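You operate a simulated robot arm through the tools that you are given. There is no shell and no other tool. Be economical: measure what you need, move in short steps, check, and stop when the job is done.

You are at the controls of a simulated two-armed robot. One attempt, no reset.

Task
Take the felt pad on the top of the grey bench and put it away on the top of the paper-covered bench. Then open the right counter drawer, take the blue peg and leave it in the inside of the right counter drawer and shut the drawer again. Then push the middle counter drawer shut. Then put the short brown strip marked "925" from the top of the brown bench on the shelf of the grey bench. Then push the left green door shut. Then open the teal door, take the pale wood block and put it on the cupboard shelf of the ply counter and shut the door again. Keep to this order.
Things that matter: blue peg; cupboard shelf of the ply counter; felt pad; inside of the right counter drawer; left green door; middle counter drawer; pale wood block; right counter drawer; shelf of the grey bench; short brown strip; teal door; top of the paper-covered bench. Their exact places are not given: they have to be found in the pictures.

It is judged by the outcome, as a careful person would: the job done as asked, and still so three seconds after it is handed in. It fails if anything else is knocked over, pushed out of place, dropped, spilled or broken.

Robot
Two 7-joint arms with two-finger grippers on one trunk, on a base that drives. Base frame: it is fixed to the floor where the robot stands at the start and does not move with it; the origin is under the middle of the robot, x ahead of it, y to its left, z up; the surface under the hand at the start is at about z = 0.8. Lengths are in m, angles in degrees, forces in N, time in s.
The left shoulder is at the start at [0.082, 0.216, 1.269], the right one opposite. With the tool pointing down near the work surface each hand reaches from about 0.16 to 0.86 m from the robot's upright axis, wherever it stands, measured 20 degrees to its own side. Places, roughly: blue peg (4x4x6 cm) [1, 0.6, 0.8]; cupboard shelf of the ply counter [-5.8, 1.1, 0.5]; felt pad (6x6x5 cm) [0.5, 0.1, 0.8]; inside of the right counter drawer [1.4, 0.1, 0.7]; left green door [0.3, -2.7, 0.3]; middle counter drawer [1.6, -0.3, 0.7]; pale wood block (9x4x3 cm) [-2.9, 1.3, 0.9]; right counter drawer [1.5, 0.1, 0.7]; shelf of the grey bench [0.7, 0.4, 0.2]; short brown strip [0.75, -1.5, 0.75]; teal door [-5.5, 1.1, 0.5]; top of the paper-covered bench [-2.8, 2.2, 0.9]. Payload 3.43 kg a hand.
Tool frame (each hand has its own): the origin (TCP) lies between the finger pads and is the grasp point; the fingertips stand 0.02 m ahead of it; z points along the fingers, y is the line along which they close. The gripper opens to 0.124 m. The gripper's body begins 0.093 m behind the TCP.
Orientation is told as [roll, pitch, yaw] about the base's x, y, z axes, in that order, counted from this pose: with the fingers straight down and closing along the base's y, the tool's x points along the base's -x, its y along +y and its z along -z.

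Tools
- The arms move only by the tool send_rows. It takes "left_increments", "right_increments" or both (then of equal length, played together; a hand with none holds still); each is text: rows parted by semicolons, each of 7 numbers parted by spaces: the shift along the base's x, y, z in m, then the turn, a rotation vector about the base's x, y, z in degrees, then the opening, from 0 (shut) to 1 (fully open). In form: dx dy dz wx wy wz fingers; .... A call has 1 to 10 rows; each row is the pose to reach, as a shift and turn from the pose commanded when the call began. A row lasts 0.2 s, in which the tool goes at most 0.05 m and 8.6 degrees; a call with a longer step from one row to the next is refused whole, and so is a gripper value outside its range. A pose out of reach is approached as far as the arm can. The call stops where the force on the tool passes 40 N (or 10 N more than at its start, if that is more) or the arm is blocked; 0.2 s more then pass. The fingers move at their own pace (about 0.072 m/s each) and stop on an object; they squeeze with about 39 N. The grip force told is the motor's: it shows also when the fingers shut on nothing. Time passes only in rows, and 0.2 s behind the last, so rows that repeat a pose let the fingers close. The reply holds the time, the measured pose of the TCP, the force on the tool along the base axes, the opening and the grip force, in the units named above and with some noise, with the torque about the TCP (base axes, N m) and any sound that the robot's microphone picked up.
- Cameras (640 x 400 px; columns grow to the right, rows downward): "scene" is now at [0.1859, 0.0554, 1.4202]; the picture's right is [0.68, -0.74, 0.00], its down [-0.52, -0.48, -0.71] and it looks along [0.52, 0.48, -0.71] (base axes); focal length 296 px, centre (320, 200). "left" rides on the left gripper at [0.082, -0.014, -0.14] in its tool frame; the picture's right is [0.17, 0.99, 0.00], its down [-0.83, 0.14, -0.54] and it looks along [-0.53, 0.09, 0.84] (tool axes); focal length 243 px, centre (320, 200). "right" rides on the right gripper at [0.082, 0.014, -0.14] in its tool frame; the picture's right is [-0.17, 0.99, 0.00], its down [-0.83, -0.14, -0.54] and it looks along [-0.53, -0.09, 0.84] (tool axes); focal length 243 px, centre (320, 200).
- camera(camera): a new picture of that camera. No time passes.
- move_column(by): slides the trunk up (or, below 0, down) by that many m; the arms and the scene camera ride with it, the base frame stays. It gives what a move gives, with no picture.
- base_move(legs): drives the robot by 1 to 6 legs, each [ahead, left, turn to the left] in m, m and degrees, along the robot's own axes; the way and the turn of a leg run together, so that a leg with both is an arc; at most 1.5 m and 180 degrees a leg. The arms and the cameras ride along, it lands a little off, and it stops where it bumps. It gives what a move gives.
- head_to(pan, tilt): turns the head with the scene camera to pan (to the left, within 80 degrees either way) and tilt (down, from -29 to 69), counted from straight ahead of the robot. It gives what a move gives.
- locate(camera, pixels): for up to 12 pixels [column, row] of the newest picture of that camera ("zoom" is the newest enlarged one), the place [x, y, z] in the base frame of the surface seen there, good to about 0.002 m. No time passes.
- close_up(camera, box): a new picture of the part [left, top, right, bottom] of that camera's present view, enlarged. No time passes.
- finish_job(): hands the job in; it is judged then, once.

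Keep the steps short. Do not move on a guess: measure, check each grasp and each placing, and mend mistakes. In all there are 138 turns and 164 pictures (those below and enlarged ones count). Leave the grippers open and the arms clear of the work at the hand-in unless told otherwise, and finish with a single line.

The tools are called after "Call:" as a command line: name --argument value ..., lists and objects as JSON in quotes. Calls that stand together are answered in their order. send_rows: Moves the arms, as the interface text tells. Its arguments: {"type":"object","properties":{"left_increments":{"type":"string"},"right_increments":{"type":"string"}},"required":[]} The other tools are called the same way: move_column (by) slides the trunk up or down; base_move (legs) drives the base; head_to (pan, tilt) turns the head that bears the scene camera; camera (camera) takes a picture; locate (camera, pixels) gives the place of the surface under pixels of a picture; close_up (camera, box) takes an enlarged picture of a part of a camera's view; finish_job () hands the job in.

At the start:

```text
time: 0.0
left_eef_pos: [0.457, 0.5092, 1.122]
left_tool_rot: [0.0, -0.1, 0.0]
left_wrist_force: [0.1, 0.0, -0.1]
left_moment: [0.0, 0.0, 0.0]
left_width: 0.1238
left_grip_force: 0.2
right_eef_pos: [0.4277, 0.0685, 1.0129]
right_tool_rot: [0.0, -0.1, -0.1]
right_wrist_force: [-0.1, -0.1, -0.4]
right_moment: [0.01, 0.03, 0.0]
right_width: 0.1239
right_grip_force: 0.1
trunk travel left (down, up): [-0.425, 0.166]
robot x, y, heading: [-0.0018, -0.0001, -0.2]
head pan, tilt: [42.5, 45.1]
```

scene: 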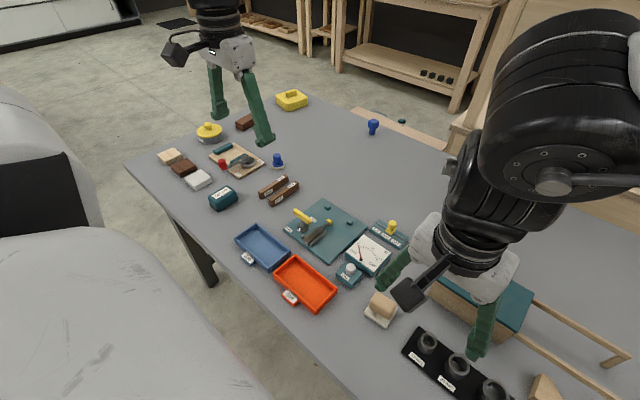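
right: 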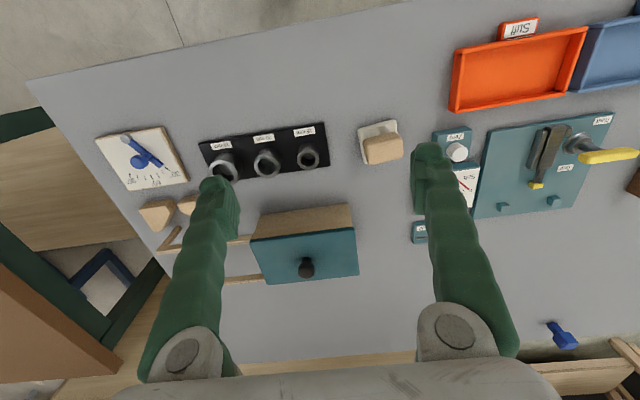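
left: 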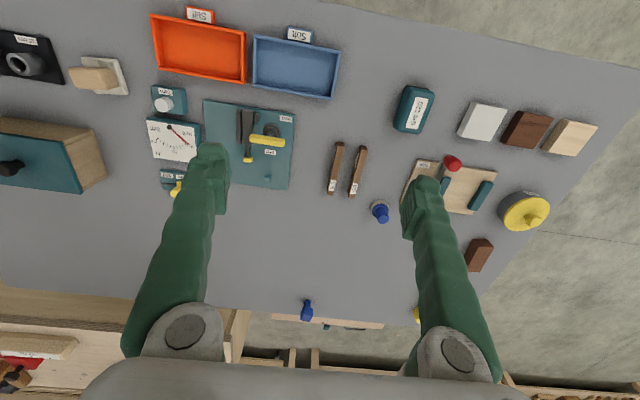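

I see a candidate felt pad at scene (380,308); I'll zoom in and locate it before moving.

Call:
close_up --camera "scene" --box '[240, 190, 440, 340]'

Call:
close_up --camera "right" --box '[330, 90, 490, 190]'

Call:
locate --camera "scene" --pixels '[[380, 302], [378, 318], [373, 126], [278, 158], [221, 198], [197, 180], [500, 300], [350, 270]]'

Call:
locate --camera "right" --pixels '[[382, 149], [365, 130], [395, 125], [365, 160], [402, 155], [562, 335]]'

```text
2.67 times, centred on (340, 265) of scene
```

zoom: 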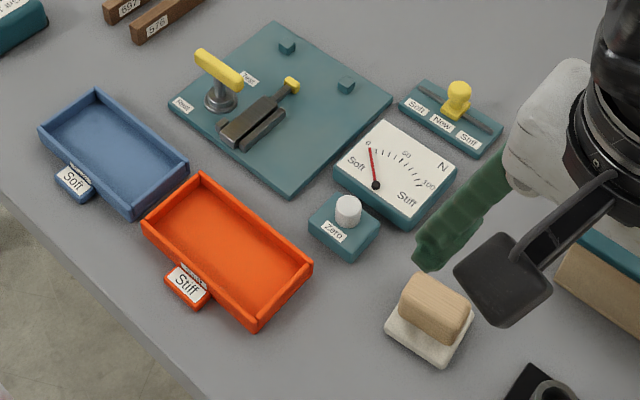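

```text
4.00 times, centred on (410, 140) of right
```

zoom: 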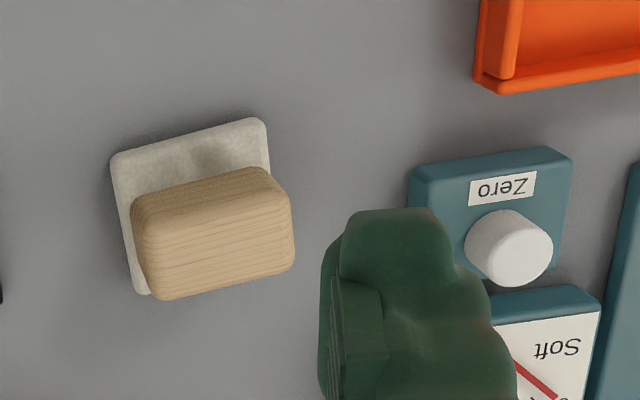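

```text
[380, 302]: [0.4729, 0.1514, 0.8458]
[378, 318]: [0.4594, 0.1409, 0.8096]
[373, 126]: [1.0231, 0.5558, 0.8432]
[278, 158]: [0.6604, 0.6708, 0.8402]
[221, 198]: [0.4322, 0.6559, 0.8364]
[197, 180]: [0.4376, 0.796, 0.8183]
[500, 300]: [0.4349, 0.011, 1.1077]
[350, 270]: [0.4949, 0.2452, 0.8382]
```

```text
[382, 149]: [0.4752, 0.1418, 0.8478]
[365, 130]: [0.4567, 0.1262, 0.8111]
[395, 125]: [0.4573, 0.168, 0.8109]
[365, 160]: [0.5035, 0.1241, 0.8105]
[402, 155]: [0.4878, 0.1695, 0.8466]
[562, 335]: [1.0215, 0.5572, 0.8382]
```

The felt pad has a wooden grip on a felt base, at about [0.475,0.145]. I'll measure the grip's corners.

Call:
locate --camera "zoom" --pixels '[[142, 205], [262, 175], [288, 205], [290, 262], [160, 292], [148, 240], [210, 230], [118, 160], [258, 122], [140, 288]]'

Call:
head_to --pan 0 --tilt 25

Call:
camera --camera "scene"

Call:
head_to --pan -75 --tilt 15

Call:
camera --camera "scene"

Call:
head_to --pan 75 --tilt 10

Call:
camera --camera "scene"

```text
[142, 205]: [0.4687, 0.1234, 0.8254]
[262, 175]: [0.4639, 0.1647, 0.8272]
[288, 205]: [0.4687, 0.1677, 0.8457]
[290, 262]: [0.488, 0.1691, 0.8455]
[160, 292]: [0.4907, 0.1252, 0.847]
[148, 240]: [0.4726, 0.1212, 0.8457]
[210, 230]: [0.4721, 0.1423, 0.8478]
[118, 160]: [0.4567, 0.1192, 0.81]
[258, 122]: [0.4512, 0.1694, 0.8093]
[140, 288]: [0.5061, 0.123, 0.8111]
```

```text
time: 1.1
left_eef_pos: [0.4576, 0.5089, 1.1225]
left_tool_rot: [0.0, 0.0, 0.0]
left_wrist_force: [-0.9, -0.4, -0.2]
left_moment: [0.02, 0.01, 0.01]
left_width: 0.124
left_grip_force: 0.0
right_eef_pos: [0.4284, 0.0675, 1.0131]
right_tool_rot: [0.0, 0.0, 0.0]
right_wrist_force: [0.4, 0.6, -0.4]
right_moment: [-0.01, 0.02, 0.03]
right_width: 0.1238
right_grip_force: 0.1
trunk travel left (down, up): [-0.425, 0.166]
robot x, y, heading: [0.0034, 0.0032, -0.1]
head pan, tilt: [0.0, 25.0]
```

```text
158 pictures are left
```

scene: 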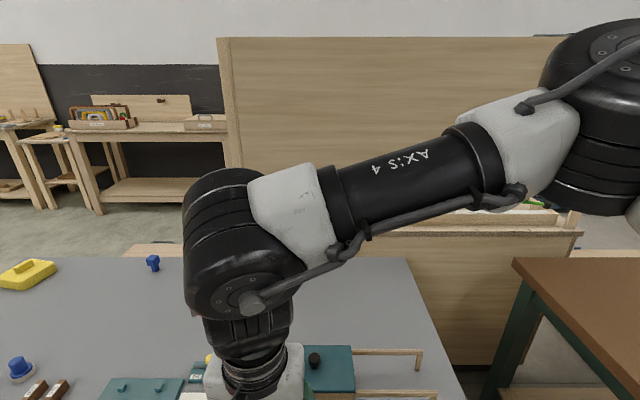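

```text
time: 2.6
left_eef_pos: [0.4573, 0.5093, 1.1228]
left_tool_rot: [0.0, 0.0, 0.0]
left_wrist_force: [1.1, 0.3, 0.4]
left_moment: [0.01, -0.04, 0.01]
left_width: 0.1241
left_grip_force: 0.1
right_eef_pos: [0.4285, 0.068, 1.0145]
right_tool_rot: [-0.1, 0.0, -0.1]
right_wrist_force: [0.3, 0.4, 0.4]
right_moment: [0.03, -0.04, -0.03]
right_width: 0.1241
right_grip_force: 0.1
trunk travel left (down, up): [-0.425, 0.166]
robot x, y, heading: [0.0012, -0.0016, -0.2]
head pan, tilt: [-75.0, 15.0]
```

```text
157 pictures are left
```

scene: 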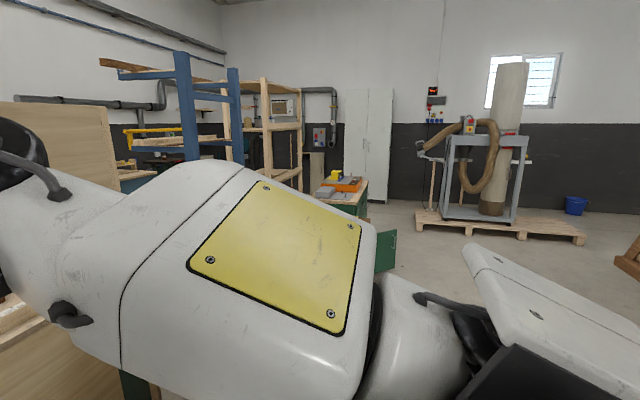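

```text
time: 4.9
left_eef_pos: [0.4578, 0.5093, 1.1226]
left_tool_rot: [0.0, 0.1, 0.0]
left_wrist_force: [0.5, 0.2, 0.1]
left_moment: [-0.01, 0.02, 0.0]
left_width: 0.1239
left_grip_force: 0.1
right_eef_pos: [0.428, 0.0679, 1.0133]
right_tool_rot: [-0.1, 0.0, 0.0]
right_wrist_force: [-0.7, -0.3, 0.0]
right_moment: [0.01, 0.02, -0.01]
right_width: 0.1239
right_grip_force: 0.1
trunk travel left (down, up): [-0.425, 0.166]
robot x, y, heading: [0.0006, 0.0006, 0.3]
head pan, tilt: [75.0, 10.0]
```

```text
156 pictures are left
```

scene: 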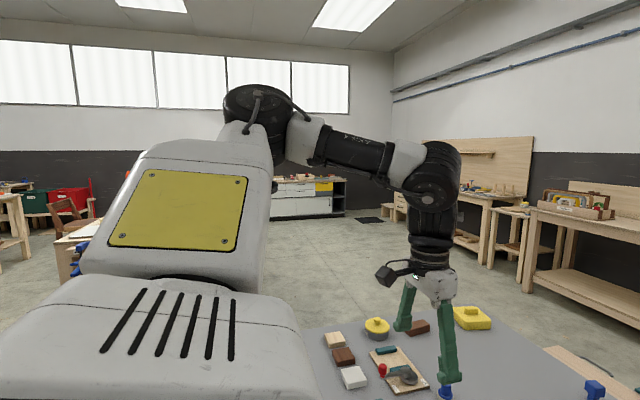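

The grip is centred on [0.479,0.145], top at z 0.847, with about 6° of yaw. I'll move the right hand over it with the fingers partly open (the Zero box is close by), go down, and close.

Call:
send_rows --right_increments "0.025 0.035 -0.02 0 0 3 0.7; 0.051 0.065 -0.04 0 0 6 0.7; 0.051 0.077 -0.08 0 0 6 0.7; 0.051 0.077 -0.12 0 0 6 0.7; 0.051 0.077 -0.155 0 0 6 0.7; 0.051 0.077 -0.181 0 0 6 0.7; 0.051 0.077 -0.181 0 0 6 0; 0.051 0.077 -0.181 0 0 6 0; 0.051 0.077 -0.181 0 0 6 0"

Call:
camera --camera "right"

```text
time: 5.6
left_eef_pos: [0.4587, 0.5084, 1.1235]
left_tool_rot: [0.0, 0.0, 0.0]
left_wrist_force: [-0.1, -0.4, 0.9]
left_moment: [0.02, 0.06, -0.01]
left_width: 0.1241
left_grip_force: 0.0
right_eef_pos: [0.5309, 0.1447, 1.0618]
right_tool_rot: [14.5, 0.7, -1.7]
right_wrist_force: [0.5, -0.7, -0.2]
right_moment: [0.03, -0.02, -0.01]
right_width: 0.0868
right_grip_force: 0.0
trunk travel left (down, up): [-0.425, 0.166]
robot x, y, heading: [-0.0007, 0.0015, -0.1]
head pan, tilt: [75.0, 10.0]
stopped in row 3 (right hand): the arm was blocked; the commanded pose is now the measured one
```

```text
155 pictures are left
```

right: 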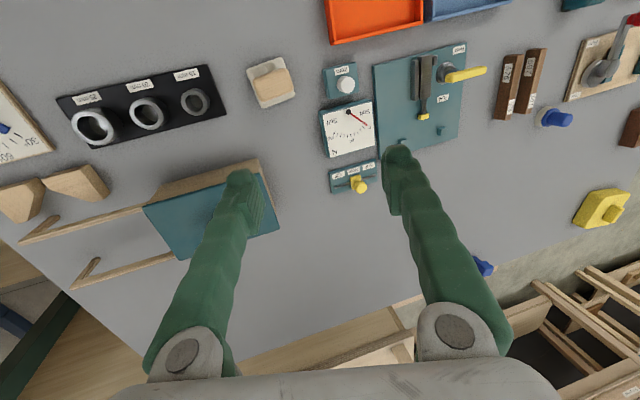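

The arm was blocked reaching across its own middle; nothing was touched. I'll bring the hand upright and back, then slide the base left so that the pad is on the right hand's side.

Call:
send_rows --right_increments "-0.02 -0.03 0 -7 0 0 0.7; -0.05 -0.07 0 -14.5 0 2 0.7; -0.09 -0.1 0 -14.5 0 2 0.7"

Call:
base_move --legs '[[0, 0.3, 0]]'

Call:
head_to --pan -15 --tilt 50

Call:
camera --camera "scene"

```text
time: 6.4
left_eef_pos: [0.4568, 0.5084, 1.1229]
left_tool_rot: [0.2, 0.1, -0.1]
left_wrist_force: [0.0, 0.4, 0.3]
left_moment: [0.06, -0.02, 0.02]
left_width: 0.1241
left_grip_force: 0.1
right_eef_pos: [0.4402, 0.0433, 1.0625]
right_tool_rot: [-0.6, 0.5, 0.7]
right_wrist_force: [-0.2, -0.4, 0.6]
right_moment: [0.01, -0.01, 0.0]
right_width: 0.0868
right_grip_force: 0.1
trunk travel left (down, up): [-0.425, 0.166]
robot x, y, heading: [-0.003, 0.0023, 0.1]
head pan, tilt: [75.0, 10.0]
```

```text
time: 11.1
left_eef_pos: [0.4585, 0.8196, 1.1222]
left_tool_rot: [0.0, 0.0, 0.1]
left_wrist_force: [0.2, 0.4, -0.4]
left_moment: [0.01, -0.01, -0.01]
left_width: 0.1238
left_grip_force: 0.0
right_eef_pos: [0.4401, 0.3537, 1.0615]
right_tool_rot: [-0.4, 0.5, 0.7]
right_wrist_force: [-0.4, 0.7, 0.9]
right_moment: [0.0, 0.02, 0.05]
right_width: 0.087
right_grip_force: 0.0
trunk travel left (down, up): [-0.425, 0.166]
robot x, y, heading: [-0.0008, 0.307, 0.3]
head pan, tilt: [75.0, 10.0]
```

```text
time: 12.8
left_eef_pos: [0.4569, 0.82, 1.1229]
left_tool_rot: [0.0, 0.0, 0.1]
left_wrist_force: [0.3, 0.0, -0.2]
left_moment: [-0.02, 0.04, 0.01]
left_width: 0.1241
left_grip_force: 0.1
right_eef_pos: [0.4393, 0.3555, 1.0603]
right_tool_rot: [-0.5, 0.6, 0.6]
right_wrist_force: [-0.1, -0.2, -0.3]
right_moment: [0.02, -0.02, 0.01]
right_width: 0.0869
right_grip_force: 0.1
trunk travel left (down, up): [-0.425, 0.166]
robot x, y, heading: [-0.0003, 0.3068, 0.1]
head pan, tilt: [-15.0, 50.0]
```

```text
154 pictures are left
```

scene: 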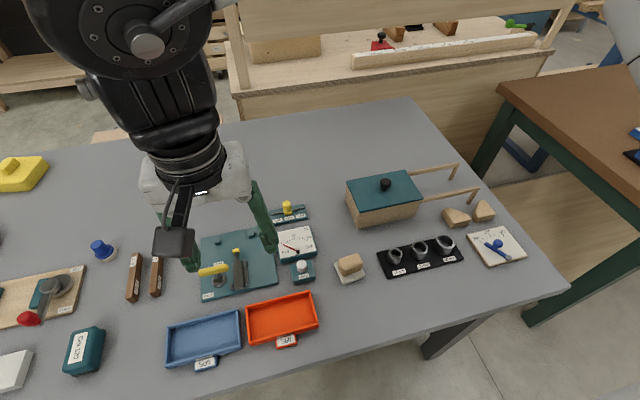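

The pad is now at scene (350,266). I'll carry the right hand over it at a safe height, still short of going down, and check.

Call:
send_rows --right_increments "0.01 -0.045 0 0 0 2 0.7; 0.02 -0.09 0 0 0 5 0.7; 0.03 -0.135 0 0 0 5 0.7; 0.035 -0.175 -0.02 0 0 5 0.7; 0.039 -0.21 -0.05 0 0 5 0.7; 0.039 -0.21 -0.1 0 0 5 0.7; 0.039 -0.21 -0.14 0 0 5 0.7; 0.039 -0.21 -0.14 0 0 5 0.7"

Call:
locate --camera "scene" --pixels '[[350, 262], [343, 258], [358, 266], [343, 278]]'

Call:
camera --camera "right"

```text
time: 14.6
left_eef_pos: [0.4565, 0.8189, 1.1217]
left_tool_rot: [0.0, 0.0, 0.2]
left_wrist_force: [-0.8, 0.4, -1.0]
left_moment: [0.01, -0.01, 0.02]
left_width: 0.1238
left_grip_force: 0.1
right_eef_pos: [0.4636, 0.1565, 0.9234]
right_tool_rot: [-0.5, 0.3, 5.2]
right_wrist_force: [-0.1, -0.2, -0.3]
right_moment: [0.0, 0.01, -0.03]
right_width: 0.0868
right_grip_force: 0.1
right hand out of reach, approached as far as the arm can: row 5, 6, 7, 8
trunk travel left (down, up): [-0.425, 0.166]
robot x, y, heading: [-0.0018, 0.3055, 0.2]
head pan, tilt: [-15.0, 50.0]
```

```text
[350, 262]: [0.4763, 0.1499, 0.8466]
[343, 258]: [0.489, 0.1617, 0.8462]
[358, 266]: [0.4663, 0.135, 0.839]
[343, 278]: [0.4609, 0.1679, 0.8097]
```

```text
153 pictures are left
```

right: 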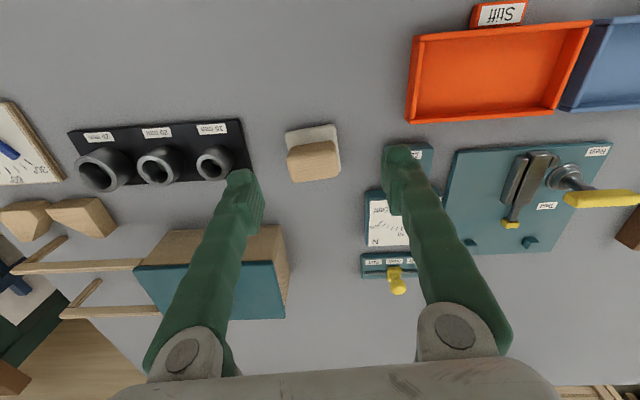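

The hand stopped about 2 cm off, so the arm is near a joint limit. I'll back out to the right and up to free the configuration.

Call:
send_rows --right_increments "0 -0.04 0.03 0 0 -3 0.7; 0 -0.085 0.05 0 0 -5 0.7; 0 -0.13 0.06 0 0 -5 0.7; 0 -0.17 0.06 0 0 -5 0.7; 0 -0.17 0.06 0 0 -5 0.7"

Call:
camera --camera "scene"

```text
time: 15.8
left_eef_pos: [0.4563, 0.8186, 1.1216]
left_tool_rot: [0.1, 0.1, 0.1]
left_wrist_force: [-0.3, 0.2, 0.0]
left_moment: [-0.02, 0.01, -0.01]
left_width: 0.1238
left_grip_force: 0.0
right_eef_pos: [0.4077, 0.0735, 0.9848]
right_tool_rot: [-0.5, 0.5, 0.4]
right_wrist_force: [0.3, -0.6, -0.8]
right_moment: [-0.02, -0.03, 0.02]
right_width: 0.0867
right_grip_force: 0.1
right hand out of reach, approached as far as the arm can: row 1, 2, 3, 4, 5
trunk travel left (down, up): [-0.425, 0.166]
robot x, y, heading: [-0.003, 0.3078, 0.2]
head pan, tilt: [-15.0, 50.0]
```

```text
152 pictures are left
```

scene: 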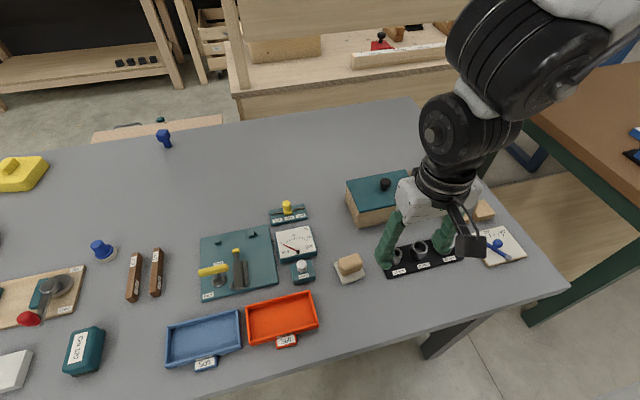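

The error shrank as the hand went lower, so the arm is too folded. Raising the trunk should give it room, so I'll try that and move over the pad again.

Call:
move_column --by 0.15

Call:
send_rows --right_increments "0.02 0.0 -0.04 0 0 0 0.7; 0.04 0.03 -0.08 0 0 3 0.7; 0.06 0.055 -0.12 0 0 5 0.7; 0.071 0.0715 -0.16 0 0 5 0.7; 0.071 0.0715 -0.2 0 0 5 0.7; 0.071 0.0715 -0.2 0 0 5 0.7"

```text
time: 17.5
left_eef_pos: [0.4583, 0.8198, 1.2714]
left_tool_rot: [-0.1, 0.1, 0.1]
left_wrist_force: [0.1, 0.7, 0.0]
left_moment: [0.01, 0.0, 0.03]
left_width: 0.1241
left_grip_force: 0.1
right_eef_pos: [0.4186, 0.0758, 1.2529]
right_tool_rot: [-0.7, -16.1, 0.3]
right_wrist_force: [-0.3, -0.4, 0.5]
right_moment: [0.0, 0.01, 0.01]
right_width: 0.0866
right_grip_force: 0.0
trunk travel left (down, up): [-0.575, 0.016]
robot x, y, heading: [-0.0009, 0.309, 0.4]
head pan, tilt: [-15.0, 50.0]
```

```text
refused: row 2 steps farther than a row can; nothing moved
```

The hand tilted 16° while the trunk rose. I'll straighten it and move in small steps.

Call:
send_rows --right_increments "0 0 -0.04 0 5 0 0.7; 0 0 -0.08 0 11 0 0.7; 0 0 -0.12 0 16 0 0.7; 0 0 -0.16 0 16 0 0.7; 0 0 -0.16 0 16 0 0.7"

Call:
camera --camera "scene"

```text
time: 18.7
left_eef_pos: [0.4565, 0.8196, 1.2727]
left_tool_rot: [0.0, 0.0, 0.1]
left_wrist_force: [0.6, -0.7, -0.6]
left_moment: [0.0, -0.02, -0.01]
left_width: 0.124
left_grip_force: 0.1
right_eef_pos: [0.392, 0.1084, 1.1006]
right_tool_rot: [-0.6, -0.5, 0.2]
right_wrist_force: [-0.2, 0.6, -0.8]
right_moment: [0.02, -0.07, 0.01]
right_width: 0.0868
right_grip_force: 0.1
right hand out of reach, approached as far as the arm can: row 1, 2, 3, 4, 5
trunk travel left (down, up): [-0.575, 0.016]
robot x, y, heading: [-0.0012, 0.3098, 0.1]
head pan, tilt: [-15.0, 50.0]
```

```text
151 pictures are left
```

scene: 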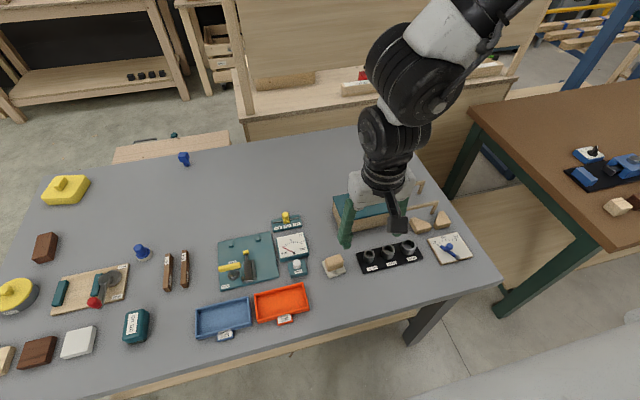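

Call:
send_rows --right_increments "0 0 -0.045 0 0 0 0.7; 0 0 -0.09 0 0 0 0.7; 0.01 0.015 -0.13 0 0 2 0.7; 0.02 0.03 -0.16 0 0 5 0.7; 0.03 0.03 -0.16 0 0 5 0.7; 0.03 0.03 -0.16 0 0 5 0.7"

Call:
camera --camera "scene"

```text
time: 20.1
left_eef_pos: [0.4575, 0.8204, 1.2723]
left_tool_rot: [0.0, 0.0, 0.1]
left_wrist_force: [0.0, -0.1, -1.4]
left_moment: [0.01, 0.0, -0.06]
left_width: 0.1242
left_grip_force: 0.2
right_eef_pos: [0.3809, 0.1748, 0.9585]
right_tool_rot: [-0.8, -0.4, 5.1]
right_wrist_force: [0.4, 0.4, -0.7]
right_moment: [0.01, -0.01, 0.03]
right_width: 0.0868
right_grip_force: 0.1
right hand out of reach, approached as far as the arm can: row 1, 2, 3, 4, 5, 6
trunk travel left (down, up): [-0.575, 0.016]
robot x, y, heading: [0.0051, 0.3089, -0.0]
head pan, tilt: [-15.0, 50.0]
```

```text
150 pictures are left
```

scene: 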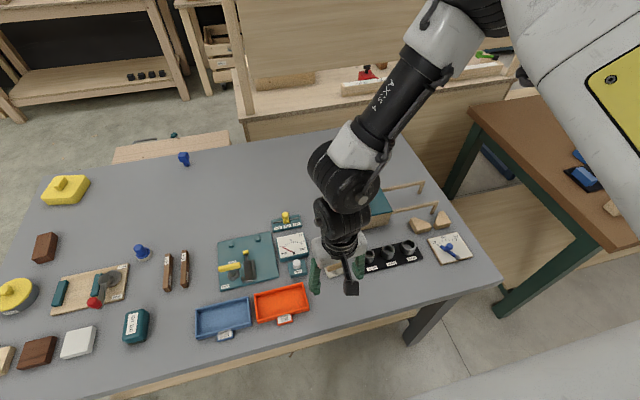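

The right arm keeps running into its limit here. I'll lift it clear, lower the trunk and use the still untouched left hand, moving the base right so that the pad lies on the left hand's side.

Call:
send_rows --right_increments "-0.02 0.03 0.04 0 0 0 0.7; -0.02 0.06 0.08 0 0 -5 0.7; -0.02 0.08 0.12 0 0 -5 0.7; -0.02 0.08 0.16 0 0 -5 0.7; -0.02 0.08 0.16 0 0 -5 0.7"

Call:
base_move --legs '[[0, -0.46, 0]]'

Call:
move_column --by -0.15

Call:
head_to --pan 25 --tilt 48

Call:
camera --camera "scene"

```text
refused: row 1 steps farther than a row can; nothing moved
```

```text
time: 26.9
left_eef_pos: [0.4586, 0.3487, 1.2716]
left_tool_rot: [0.0, -0.1, -0.4]
left_wrist_force: [-0.6, -0.8, -1.0]
left_moment: [-0.01, -0.03, 0.03]
left_width: 0.1241
left_grip_force: 0.0
right_eef_pos: [0.3787, -0.2948, 0.9579]
right_tool_rot: [-0.8, -0.2, 4.7]
right_wrist_force: [-0.4, 0.5, 0.1]
right_moment: [0.04, -0.01, 0.03]
right_width: 0.0868
right_grip_force: 0.0
trunk travel left (down, up): [-0.575, 0.016]
robot x, y, heading: [-0.0012, -0.1587, -0.1]
head pan, tilt: [-15.0, 50.0]
```

```text
time: 28.3
left_eef_pos: [0.4597, 0.3471, 1.1311]
left_tool_rot: [0.0, 0.4, -0.2]
left_wrist_force: [0.2, 0.0, 0.4]
left_moment: [0.0, 0.0, -0.04]
left_width: 0.1241
left_grip_force: 0.1
right_eef_pos: [0.3781, -0.294, 0.8187]
right_tool_rot: [-0.5, 0.0, 4.7]
right_wrist_force: [0.9, -2.4, 13.9]
right_moment: [0.56, 0.03, -0.11]
right_width: 0.0854
right_grip_force: 0.0
trunk travel left (down, up): [-0.436, 0.154]
robot x, y, heading: [-0.0026, -0.1607, -0.2]
head pan, tilt: [-15.0, 50.0]
stopped: the force on the tool passed its limit at 69 N (the readings are from after the stop); the commanded pose is now the measured one
```

```text
time: 29.4
left_eef_pos: [0.4599, 0.3468, 1.1311]
left_tool_rot: [0.0, 0.4, -0.3]
left_wrist_force: [-0.4, -0.1, -0.4]
left_moment: [-0.02, 0.01, 0.0]
left_width: 0.1241
left_grip_force: 0.1
right_eef_pos: [0.3762, -0.2944, 0.82]
right_tool_rot: [-0.6, 0.0, 4.8]
right_wrist_force: [3.1, -4.2, 12.2]
right_moment: [0.55, 0.05, -0.07]
right_width: 0.0851
right_grip_force: 0.1
trunk travel left (down, up): [-0.436, 0.154]
robot x, y, heading: [-0.0017, -0.1573, -0.5]
head pan, tilt: [25.0, 48.0]
```

```text
149 pictures are left
```

scene: 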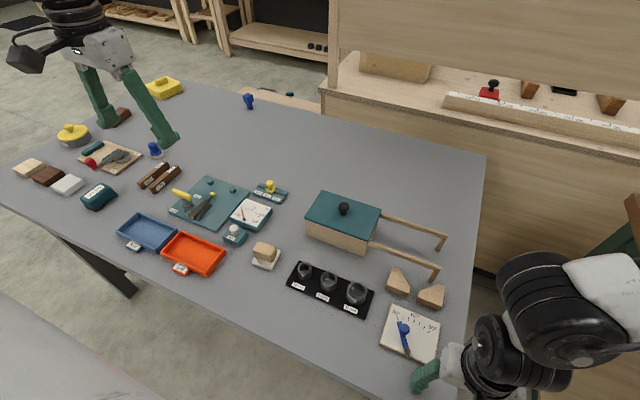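

The right hand's command was refused, so lowering the trunk pressed it onto the bench edge by the dial board. I shouldn't have chained those calls. I'll lift the hand straight up and check what it touched.

Call:
send_rows --right_increments "0 0 0.03 0 0 0 0.7; 0 0 0.06 0 0 0 0.7; 0 0 0.1 0 0 0 0.7; 0 0 0.14 0 0 0 0.7; 0 0 0.14 0 0 0 0.7"

Call:
close_up --camera "scene" --box '[240, 230, 480, 400]'

Call:
camera --camera "right"

```text
time: 30.6
left_eef_pos: [0.4599, 0.3472, 1.1295]
left_tool_rot: [0.1, 0.4, -0.2]
left_wrist_force: [0.1, -0.5, -0.2]
left_moment: [-0.02, -0.01, 0.0]
left_width: 0.1241
left_grip_force: 0.1
right_eef_pos: [0.3781, -0.2902, 0.9597]
right_tool_rot: [-0.6, 0.1, 4.8]
right_wrist_force: [-0.9, 0.2, 0.6]
right_moment: [0.02, -0.04, -0.02]
right_width: 0.0866
right_grip_force: 0.1
trunk travel left (down, up): [-0.436, 0.154]
robot x, y, heading: [0.0022, -0.1584, -0.3]
head pan, tilt: [25.0, 48.0]
```

```text
2.35 times, centred on (360, 315) of scene
```

zoom: 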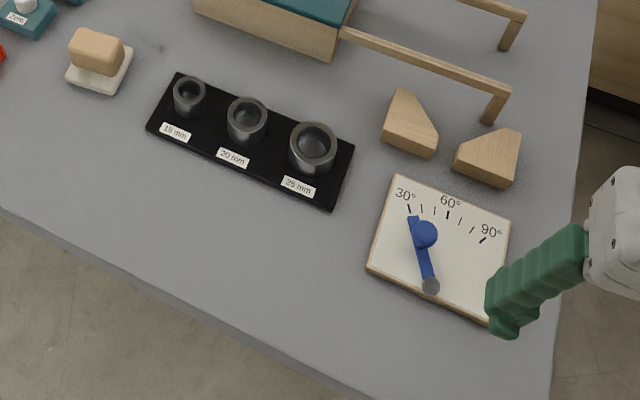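

```text
147 pictures are left
```

right: 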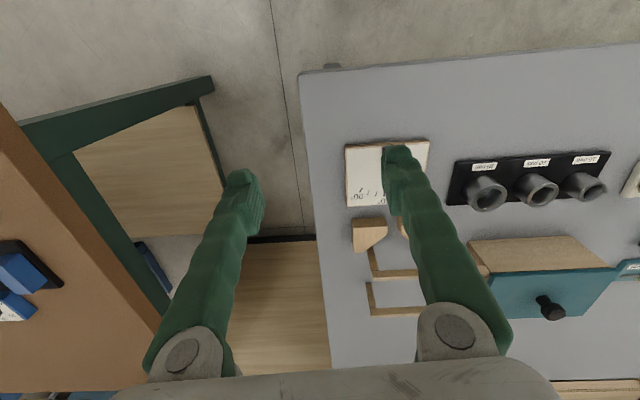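

The board is still in place and nothing moved. Now I'll move the left hand over the pad.

Call:
send_rows --left_increments "0.005 -0.04 -0.02 0 0 0 0.7; 0.01 -0.08 -0.045 0 0 2 0.7; 0.014 -0.12 -0.07 0 0 5 0.7; 0.018 -0.16 -0.1 0 0 5.5 0.7; 0.019 -0.202 -0.12 0 0 5.5 0.7; 0.019 -0.202 -0.16 0 0 5.5 0.7; 0.019 -0.202 -0.2 0 0 5.5 0.7; 0.019 -0.202 -0.2 0 0 5.5 0.7"

Call:
camera --camera "left"

Call:
camera --camera "scene"

```text
refused: row 4 steps farther than a row can; nothing moved
```

```text
146 pictures are left
```

left: 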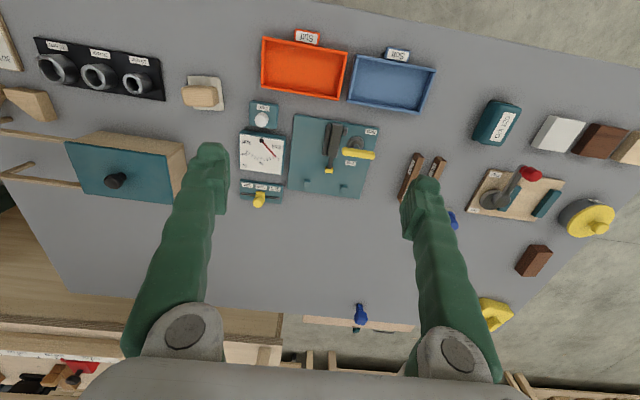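

```text
145 pictures are left
```

scene: 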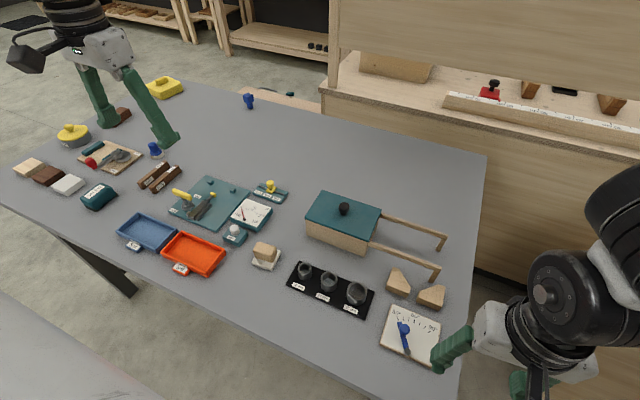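

Call:
send_rows --left_increments "0.004 -0.04 -0.02 0 0 0 0.7; 0.008 -0.08 -0.04 0 0 2 0.7; 0.012 -0.12 -0.06 0 0 5 0.7; 0.016 -0.16 -0.08 0 0 5.5 0.7; 0.019 -0.202 -0.1 0 0 5.5 0.7; 0.019 -0.202 -0.145 0 0 5.5 0.7; 0.019 -0.202 -0.19 0 0 5.5 0.7; 0.019 -0.202 -0.2 0 0 5.5 0.7"

Call:
camera --camera "left"

```text
time: 32.4
left_eef_pos: [0.4767, 0.1455, 0.9307]
left_tool_rot: [0.0, 0.3, 5.3]
left_wrist_force: [0.4, 0.8, 0.6]
left_moment: [0.01, -0.02, -0.01]
left_width: 0.0869
left_grip_force: 0.0
right_eef_pos: [0.3775, -0.2897, 0.9589]
right_tool_rot: [-0.5, 0.0, 4.8]
right_wrist_force: [0.3, 0.3, -0.2]
right_moment: [0.0, 0.0, 0.0]
right_width: 0.087
right_grip_force: 0.0
trunk travel left (down, up): [-0.436, 0.154]
robot x, y, heading: [0.0026, -0.1587, -0.1]
head pan, tilt: [25.0, 48.0]
```

```text
144 pictures are left
```

left: 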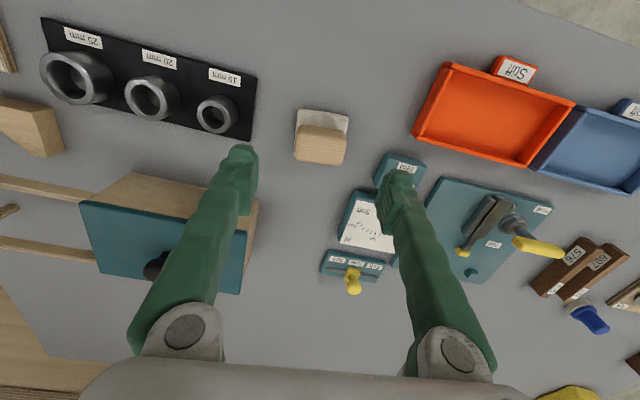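

The left hand is over the pad. Before going down, I'll check clearances to the teal box corner and the Zero box.

Call:
locate --camera "left" --pixels '[[130, 174], [262, 200], [385, 155], [422, 162], [252, 100], [250, 140], [320, 145]]'

```text
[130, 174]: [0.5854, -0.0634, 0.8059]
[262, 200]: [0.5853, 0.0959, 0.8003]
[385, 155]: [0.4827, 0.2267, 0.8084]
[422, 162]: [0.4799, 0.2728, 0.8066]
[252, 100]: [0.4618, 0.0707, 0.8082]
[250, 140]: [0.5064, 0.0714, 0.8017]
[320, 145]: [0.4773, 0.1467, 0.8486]
```

Everything is clear. Ring plate edge is at y 0.071 and the finger's outer edge is at 0.092. I'll go down and close.

Call:
send_rows --left_increments "0.002 0 -0.045 0 0 0 0.7; 0.002 0 -0.08 0 0 0 0.7; 0.002 0 -0.098 0 0 0 0.7; 0.002 0 -0.098 0 0 0 0; 0.002 0 -0.098 0 0 0 0; 0.002 0 -0.098 0 0 0 0; 0.002 0 -0.07 0 0 0 0; 0.002 0 -0.03 0 0 0 0; 0.002 0 0.01 0 0 0 0; 0.002 0 0.05 0 0 0 0"

Call:
camera --camera "left"

```text
time: 34.6
left_eef_pos: [0.4789, 0.1455, 0.9799]
left_tool_rot: [0.0, 0.4, 5.2]
left_wrist_force: [0.4, 1.3, -0.2]
left_moment: [-0.01, -0.01, -0.01]
left_width: 0.0001
left_grip_force: 34.4
right_eef_pos: [0.3783, -0.2898, 0.9593]
right_tool_rot: [-0.5, 0.1, 4.9]
right_wrist_force: [-0.8, -0.1, 0.1]
right_moment: [-0.01, -0.01, -0.01]
right_width: 0.0868
right_grip_force: 0.1
trunk travel left (down, up): [-0.436, 0.154]
robot x, y, heading: [-0.0027, -0.1592, -0.2]
head pan, tilt: [25.0, 48.0]
```

```text
143 pictures are left
```

left: 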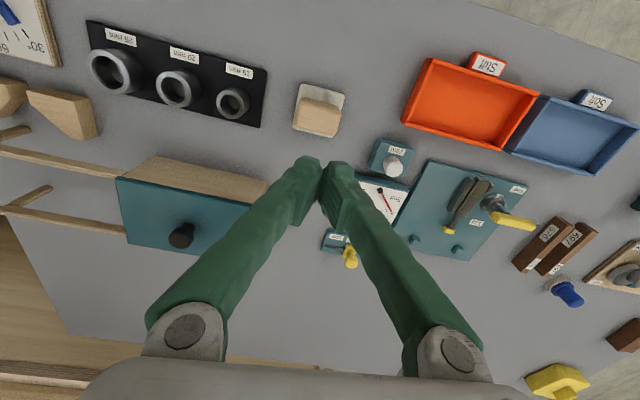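

The fingers closed on nothing, or slipped off. I'll measure the pad again.

Call:
close_up --camera "left" --box '[260, 70, 380, 145]'

Call:
locate --camera "left" --pixels '[[320, 115], [303, 103], [338, 112], [300, 128], [333, 136], [298, 86], [342, 94], [310, 98], [298, 120], [336, 125]]'

```text
5.33 times, centred on (320, 108) of left
```

zoom: 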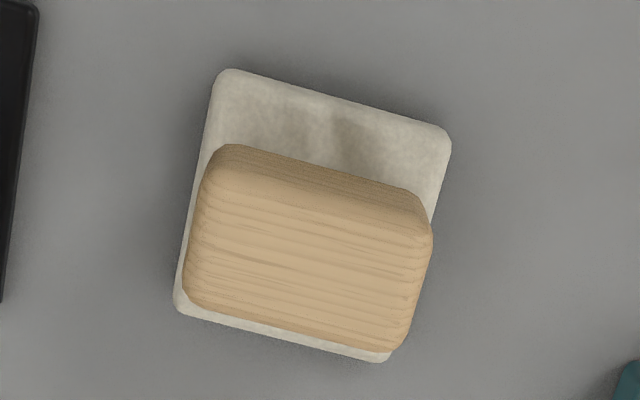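

```text
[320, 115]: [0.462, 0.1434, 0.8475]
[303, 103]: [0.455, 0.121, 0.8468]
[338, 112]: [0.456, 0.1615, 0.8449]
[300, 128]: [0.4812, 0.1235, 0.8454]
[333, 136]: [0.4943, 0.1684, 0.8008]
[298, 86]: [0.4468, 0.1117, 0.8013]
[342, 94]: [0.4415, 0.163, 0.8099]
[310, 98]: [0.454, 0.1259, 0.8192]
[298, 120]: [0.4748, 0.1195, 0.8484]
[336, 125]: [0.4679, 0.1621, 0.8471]
```

The pad slid about 1 cm toward -x. Its short ends slipped out, so I'll grip across the long faces instead. First, exact corners.

Call:
locate --camera "zoom" --pixels '[[215, 175], [425, 235], [195, 290], [400, 340], [310, 255], [215, 78], [445, 135], [182, 305], [385, 358], [230, 155], [410, 200]]'

```text
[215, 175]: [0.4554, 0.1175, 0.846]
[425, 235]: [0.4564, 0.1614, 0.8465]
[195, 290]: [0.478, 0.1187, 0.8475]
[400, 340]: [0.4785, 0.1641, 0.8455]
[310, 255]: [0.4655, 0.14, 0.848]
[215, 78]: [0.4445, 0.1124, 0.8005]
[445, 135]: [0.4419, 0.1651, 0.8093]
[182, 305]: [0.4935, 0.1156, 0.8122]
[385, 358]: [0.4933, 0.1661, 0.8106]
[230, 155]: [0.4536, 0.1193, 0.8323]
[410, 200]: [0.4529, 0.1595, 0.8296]
```

The pad is now square to the base axes, with the grip centred on [0.467,0.141] and 2.6 cm thick along x. I'll turn the left hand 85° above it so that it closes along x.

Call:
send_rows --left_increments "0 0 0 0 0 -8.5 0.3; 0 0 0 0 0 -17 0.3; -0.005 0 0 0 0 -25.5 0.5; -0.01 0 0 0 0 -34 0.5; -0.012 -0.002 0 0 0 -42.5 0.5; -0.012 -0.0045 0 0 0 -51 0.5; -0.012 -0.0045 0 0 0 -59.5 0.5; -0.012 -0.0045 0 0 0 -68 0.5; -0.012 -0.0045 0 0 0 -76.5 0.5; -0.012 -0.0045 0 0 0 -85 0.5"

Call:
camera --camera "left"

```text
time: 36.8
left_eef_pos: [0.4687, 0.1419, 0.9812]
left_tool_rot: [0.0, 0.4, -79.9]
left_wrist_force: [0.6, 0.4, 0.0]
left_moment: [0.02, 0.03, -0.01]
left_width: 0.062
left_grip_force: 0.1
right_eef_pos: [0.3784, -0.291, 0.9597]
right_tool_rot: [-0.5, -0.1, 4.8]
right_wrist_force: [0.2, 0.3, 0.2]
right_moment: [0.03, 0.01, 0.0]
right_width: 0.0868
right_grip_force: 0.1
trunk travel left (down, up): [-0.436, 0.154]
robot x, y, heading: [-0.0015, -0.162, -0.3]
head pan, tilt: [25.0, 48.0]
```

```text
141 pictures are left
```

left: 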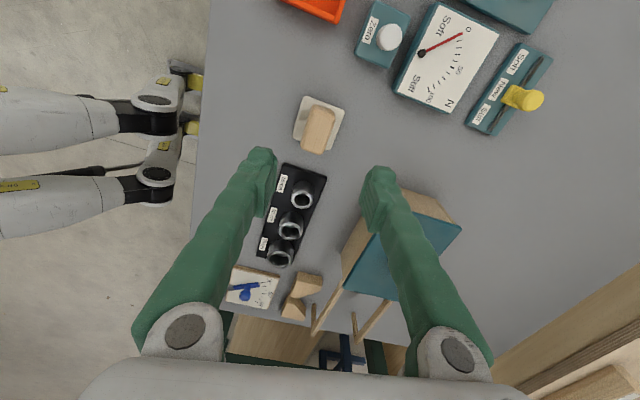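

Works. I'll turn the last 10°, go down to TCP z 0.834 and close, without lifting yet.

Call:
send_rows --left_increments "-0.001 -0.001 -0.045 0 0 -5 0.5; -0.001 -0.001 -0.09 0 0 -10 0.5; -0.001 -0.001 -0.13 0 0 -10 0.5; -0.001 -0.001 -0.147 0 0 -10 0.5; -0.001 -0.001 -0.147 0 0 -10 0.5; -0.001 -0.001 -0.147 0 0 -10 0; -0.001 -0.001 -0.147 0 0 -10 0; -0.001 -0.001 -0.147 0 0 -10 0"

Call:
camera --camera "left"

```text
time: 38.6
left_eef_pos: [0.468, 0.1393, 0.835]
left_tool_rot: [-0.1, 0.5, -89.8]
left_wrist_force: [-0.6, -0.4, 0.7]
left_moment: [-0.01, -0.01, -0.01]
left_width: 0.0283
left_grip_force: 38.6
right_eef_pos: [0.3781, -0.2889, 0.9592]
right_tool_rot: [-0.5, 0.1, 4.8]
right_wrist_force: [0.1, 0.6, 0.1]
right_moment: [-0.03, 0.03, 0.0]
right_width: 0.0867
right_grip_force: 0.1
trunk travel left (down, up): [-0.436, 0.154]
robot x, y, heading: [-0.0004, -0.1563, -0.2]
head pan, tilt: [25.0, 48.0]
```

```text
140 pictures are left
```

left: 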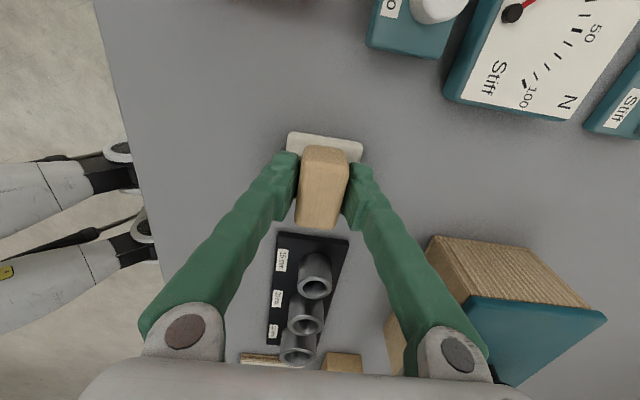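

Gripped at 0.028 m. I'll lift it up and check.

Call:
send_rows --left_increments "0 0 0.03 0 0 0 0; 0 0 0.07 0 0 0 0; 0 0 0.115 0 0 0 0; 0 0 0.16 0 0 0 0; 0 0 0.2 0 0 0 0; -0.03 0.03 0.22 0 0 0 0;  -0.06 0.06 0.22 0 0 0 0"

Call:
camera --camera "left"

Call:
head_to --pan 80 --tilt 20

Call:
camera --camera "scene"

```text
time: 40.2
left_eef_pos: [0.4065, 0.2043, 1.0563]
left_tool_rot: [0.0, 0.3, -89.8]
left_wrist_force: [-0.1, 0.2, -1.0]
left_moment: [-0.04, -0.03, 0.01]
left_width: 0.0284
left_grip_force: 39.4
right_eef_pos: [0.3788, -0.2887, 0.9589]
right_tool_rot: [-0.5, 0.0, 4.8]
right_wrist_force: [-0.7, 0.2, 0.1]
right_moment: [-0.01, -0.03, -0.01]
right_width: 0.0872
right_grip_force: 0.1
trunk travel left (down, up): [-0.436, 0.154]
robot x, y, heading: [0.0031, -0.162, -0.3]
head pan, tilt: [25.0, 48.0]
```

```text
139 pictures are left
```

left: 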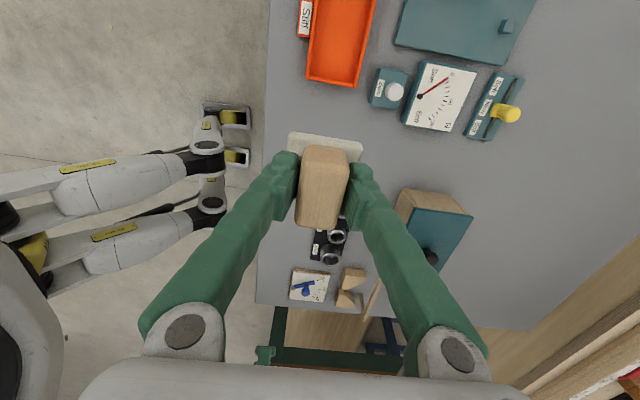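

```text
time: 41.4
left_eef_pos: [0.4078, 0.2015, 1.0548]
left_tool_rot: [0.0, 0.4, -89.8]
left_wrist_force: [-0.6, 1.0, -0.3]
left_moment: [0.05, 0.01, -0.03]
left_width: 0.0286
left_grip_force: 38.5
right_eef_pos: [0.3776, -0.2893, 0.9586]
right_tool_rot: [-0.5, 0.0, 4.8]
right_wrist_force: [-0.4, 0.0, -0.6]
right_moment: [-0.03, -0.01, 0.03]
right_width: 0.0866
right_grip_force: 0.0
trunk travel left (down, up): [-0.436, 0.154]
robot x, y, heading: [-0.0008, -0.1572, -0.2]
head pan, tilt: [80.0, 20.0]
```

```text
138 pictures are left
```

scene: 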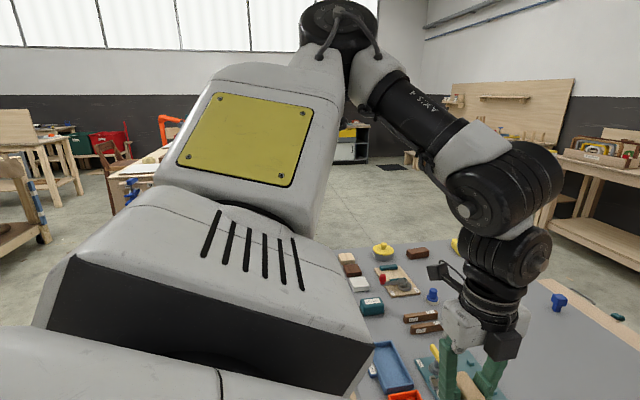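

The pad is held. I'll back 0.5 m off the bench and turn to face the paper-covered bench, then look.

Call:
base_move --legs '[[-0.5, 0, 0], [0, 0, 140]]'

Call:
head_to --pan 0 --tilt 22

Call:
camera --camera "scene"

Call:
head_to --pan 45 --tilt 18

Call:
camera --camera "scene"

```text
time: 52.8
left_eef_pos: [-1.0503, -0.1508, 1.0553]
left_tool_rot: [0.0, 0.4, 47.9]
left_wrist_force: [-0.2, -0.2, -1.1]
left_moment: [0.0, 0.01, -0.03]
left_width: 0.0283
left_grip_force: 38.8
right_eef_pos: [-0.6967, 0.1934, 0.9588]
right_tool_rot: [-0.5, 0.0, 142.5]
right_wrist_force: [0.0, -0.5, 0.7]
right_moment: [0.0, -0.02, -0.01]
right_width: 0.0869
right_grip_force: 0.0
trunk travel left (down, up): [-0.436, 0.154]
robot x, y, heading: [-0.5036, -0.1571, 137.3]
head pan, tilt: [80.0, 20.0]
```

```text
time: 54.4
left_eef_pos: [-1.0505, -0.1509, 1.0552]
left_tool_rot: [0.0, 0.5, 47.9]
left_wrist_force: [0.1, -0.4, -1.3]
left_moment: [0.0, 0.0, 0.02]
left_width: 0.0287
left_grip_force: 38.5
right_eef_pos: [-0.6975, 0.1922, 0.9593]
right_tool_rot: [-0.5, 0.0, 142.5]
right_wrist_force: [0.6, 0.9, -0.6]
right_moment: [-0.02, -0.02, -0.01]
right_width: 0.0866
right_grip_force: 0.0
trunk travel left (down, up): [-0.436, 0.154]
robot x, y, heading: [-0.5054, -0.1586, 137.1]
head pan, tilt: [0.0, 22.0]
```

```text
137 pictures are left
```

scene: 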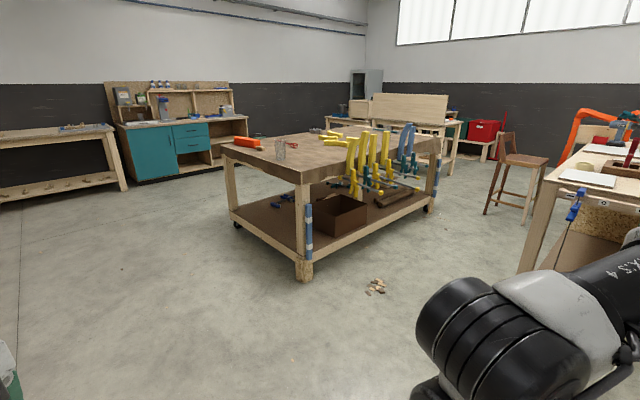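

```text
time: 55.5
left_eef_pos: [-1.0498, -0.1507, 1.0571]
left_tool_rot: [0.0, 0.4, 47.9]
left_wrist_force: [-0.1, -1.1, -0.5]
left_moment: [0.04, -0.02, -0.01]
left_width: 0.0282
left_grip_force: 39.5
right_eef_pos: [-0.6966, 0.1937, 0.9591]
right_tool_rot: [-0.5, 0.1, 142.5]
right_wrist_force: [0.9, -0.1, -0.6]
right_moment: [0.02, -0.06, -0.01]
right_width: 0.0868
right_grip_force: 0.1
trunk travel left (down, up): [-0.436, 0.154]
robot x, y, heading: [-0.5048, -0.1572, 137.3]
head pan, tilt: [45.0, 18.0]
```

```text
136 pictures are left
```

scene: 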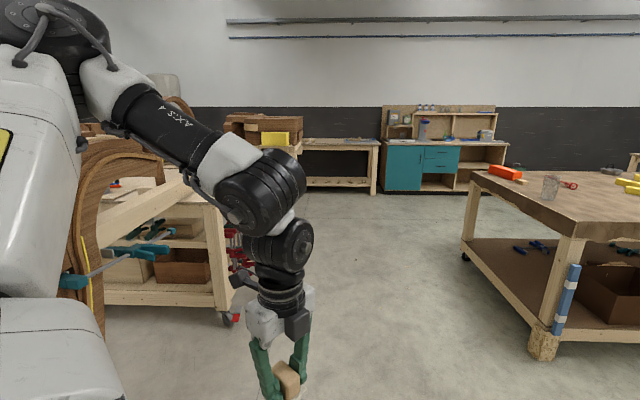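

I see a wheeled bench in the middle, a teal-doored counter behind it, and a white-covered bench on the right. I'll measure them.

Call:
head_to --pan -10 --tilt 22

Call:
camera --camera "scene"

Call:
locate --camera "scene" --pixels '[[180, 165], [245, 175], [160, 140], [350, 140], [240, 280], [530, 180], [560, 150], [480, 250], [100, 170], [40, 170], [330, 310], [390, 170]]'

```text
time: 56.7
left_eef_pos: [-1.0503, -0.1522, 1.0563]
left_tool_rot: [0.0, 0.4, 47.9]
left_wrist_force: [-0.3, -0.8, -0.4]
left_moment: [0.02, 0.04, 0.0]
left_width: 0.0286
left_grip_force: 39.3
right_eef_pos: [-0.6955, 0.1937, 0.9585]
right_tool_rot: [-0.5, 0.0, 142.5]
right_wrist_force: [0.2, -0.1, -0.9]
right_moment: [-0.02, 0.01, 0.03]
right_width: 0.0866
right_grip_force: 0.1
trunk travel left (down, up): [-0.436, 0.154]
robot x, y, heading: [-0.5063, -0.1589, 137.4]
head pan, tilt: [-10.0, 22.0]
```

```text
135 pictures are left
```

scene: 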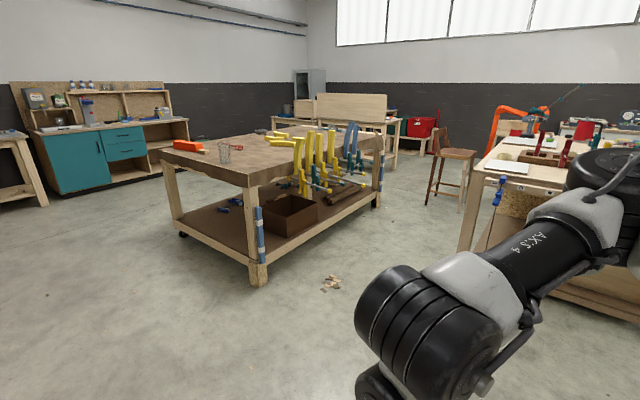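

```text
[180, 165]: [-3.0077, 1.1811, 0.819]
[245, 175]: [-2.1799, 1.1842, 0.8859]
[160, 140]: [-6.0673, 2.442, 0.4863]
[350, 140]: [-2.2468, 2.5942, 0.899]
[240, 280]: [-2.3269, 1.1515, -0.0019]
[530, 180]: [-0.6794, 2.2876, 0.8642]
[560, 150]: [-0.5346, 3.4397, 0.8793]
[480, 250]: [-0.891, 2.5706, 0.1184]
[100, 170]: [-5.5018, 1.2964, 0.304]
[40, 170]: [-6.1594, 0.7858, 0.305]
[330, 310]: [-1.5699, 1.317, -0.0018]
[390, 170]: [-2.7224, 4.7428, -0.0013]
```

The middle bench spans x -3.0 to -2.2, y 1.18 to 2.6, top z≈0.89. The pale block should be on it too. I'll drive to stand in front of its near (-y) side and look.

Call:
base_move --legs '[[0, 0, 21.7], [1.2, 0, 0], [1.0, 0, 0], [0, 0, -69]]'

Call:
head_to --pan 0 --tilt 35

Call:
camera --camera "scene"

```text
time: 76.0
left_eef_pos: [-2.9412, 1.035, 1.0552]
left_tool_rot: [0.0, 0.4, 0.4]
left_wrist_force: [0.2, -0.7, -1.5]
left_moment: [-0.03, -0.02, 0.0]
left_width: 0.0286
left_grip_force: 38.9
right_eef_pos: [-2.4498, 1.0057, 0.9606]
right_tool_rot: [-0.5, 0.1, 94.9]
right_wrist_force: [0.2, -0.1, 0.2]
right_moment: [0.0, 0.04, 0.01]
right_width: 0.0869
right_grip_force: 0.1
trunk travel left (down, up): [-0.436, 0.154]
robot x, y, heading: [-2.5815, 0.6249, 89.6]
head pan, tilt: [-10.0, 22.0]
```

```text
time: 76.7
left_eef_pos: [-2.9418, 1.0347, 1.0561]
left_tool_rot: [0.0, 0.4, 0.3]
left_wrist_force: [-0.5, 0.7, -0.2]
left_moment: [-0.01, 0.01, 0.0]
left_width: 0.0283
left_grip_force: 38.9
right_eef_pos: [-2.449, 1.0057, 0.9596]
right_tool_rot: [-0.5, -0.1, 94.9]
right_wrist_force: [-0.2, -0.3, 0.6]
right_moment: [0.01, -0.02, -0.01]
right_width: 0.0868
right_grip_force: 0.1
trunk travel left (down, up): [-0.436, 0.154]
robot x, y, heading: [-2.5786, 0.6258, 89.5]
head pan, tilt: [0.0, 35.0]
```

```text
134 pictures are left
```

scene: 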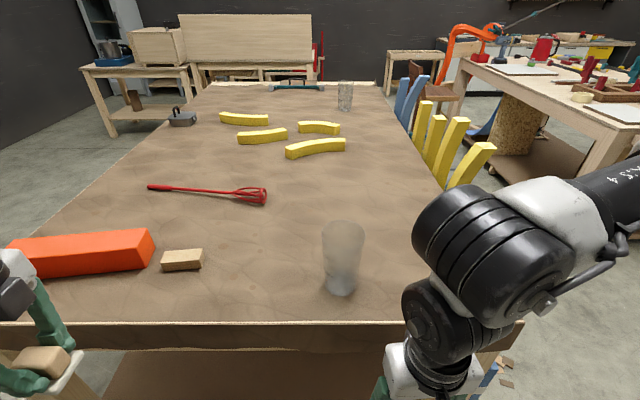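

This bench is brown-paper covered. The pale block is at (182,260) and a glass at (342,265). I'll measure a free spot between them.

Call:
locate --camera "scene" --pixels '[[182, 250], [182, 266], [250, 285], [262, 250], [340, 290], [325, 240], [360, 240], [130, 270], [200, 320], [265, 195]]'

```text
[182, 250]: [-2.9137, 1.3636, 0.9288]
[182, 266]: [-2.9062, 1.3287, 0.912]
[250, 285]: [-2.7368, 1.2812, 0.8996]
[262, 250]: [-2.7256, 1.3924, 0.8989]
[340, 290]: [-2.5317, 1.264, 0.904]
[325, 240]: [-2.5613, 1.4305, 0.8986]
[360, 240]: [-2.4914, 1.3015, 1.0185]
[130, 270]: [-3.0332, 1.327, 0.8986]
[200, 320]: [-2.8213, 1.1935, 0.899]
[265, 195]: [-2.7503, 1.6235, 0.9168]
```

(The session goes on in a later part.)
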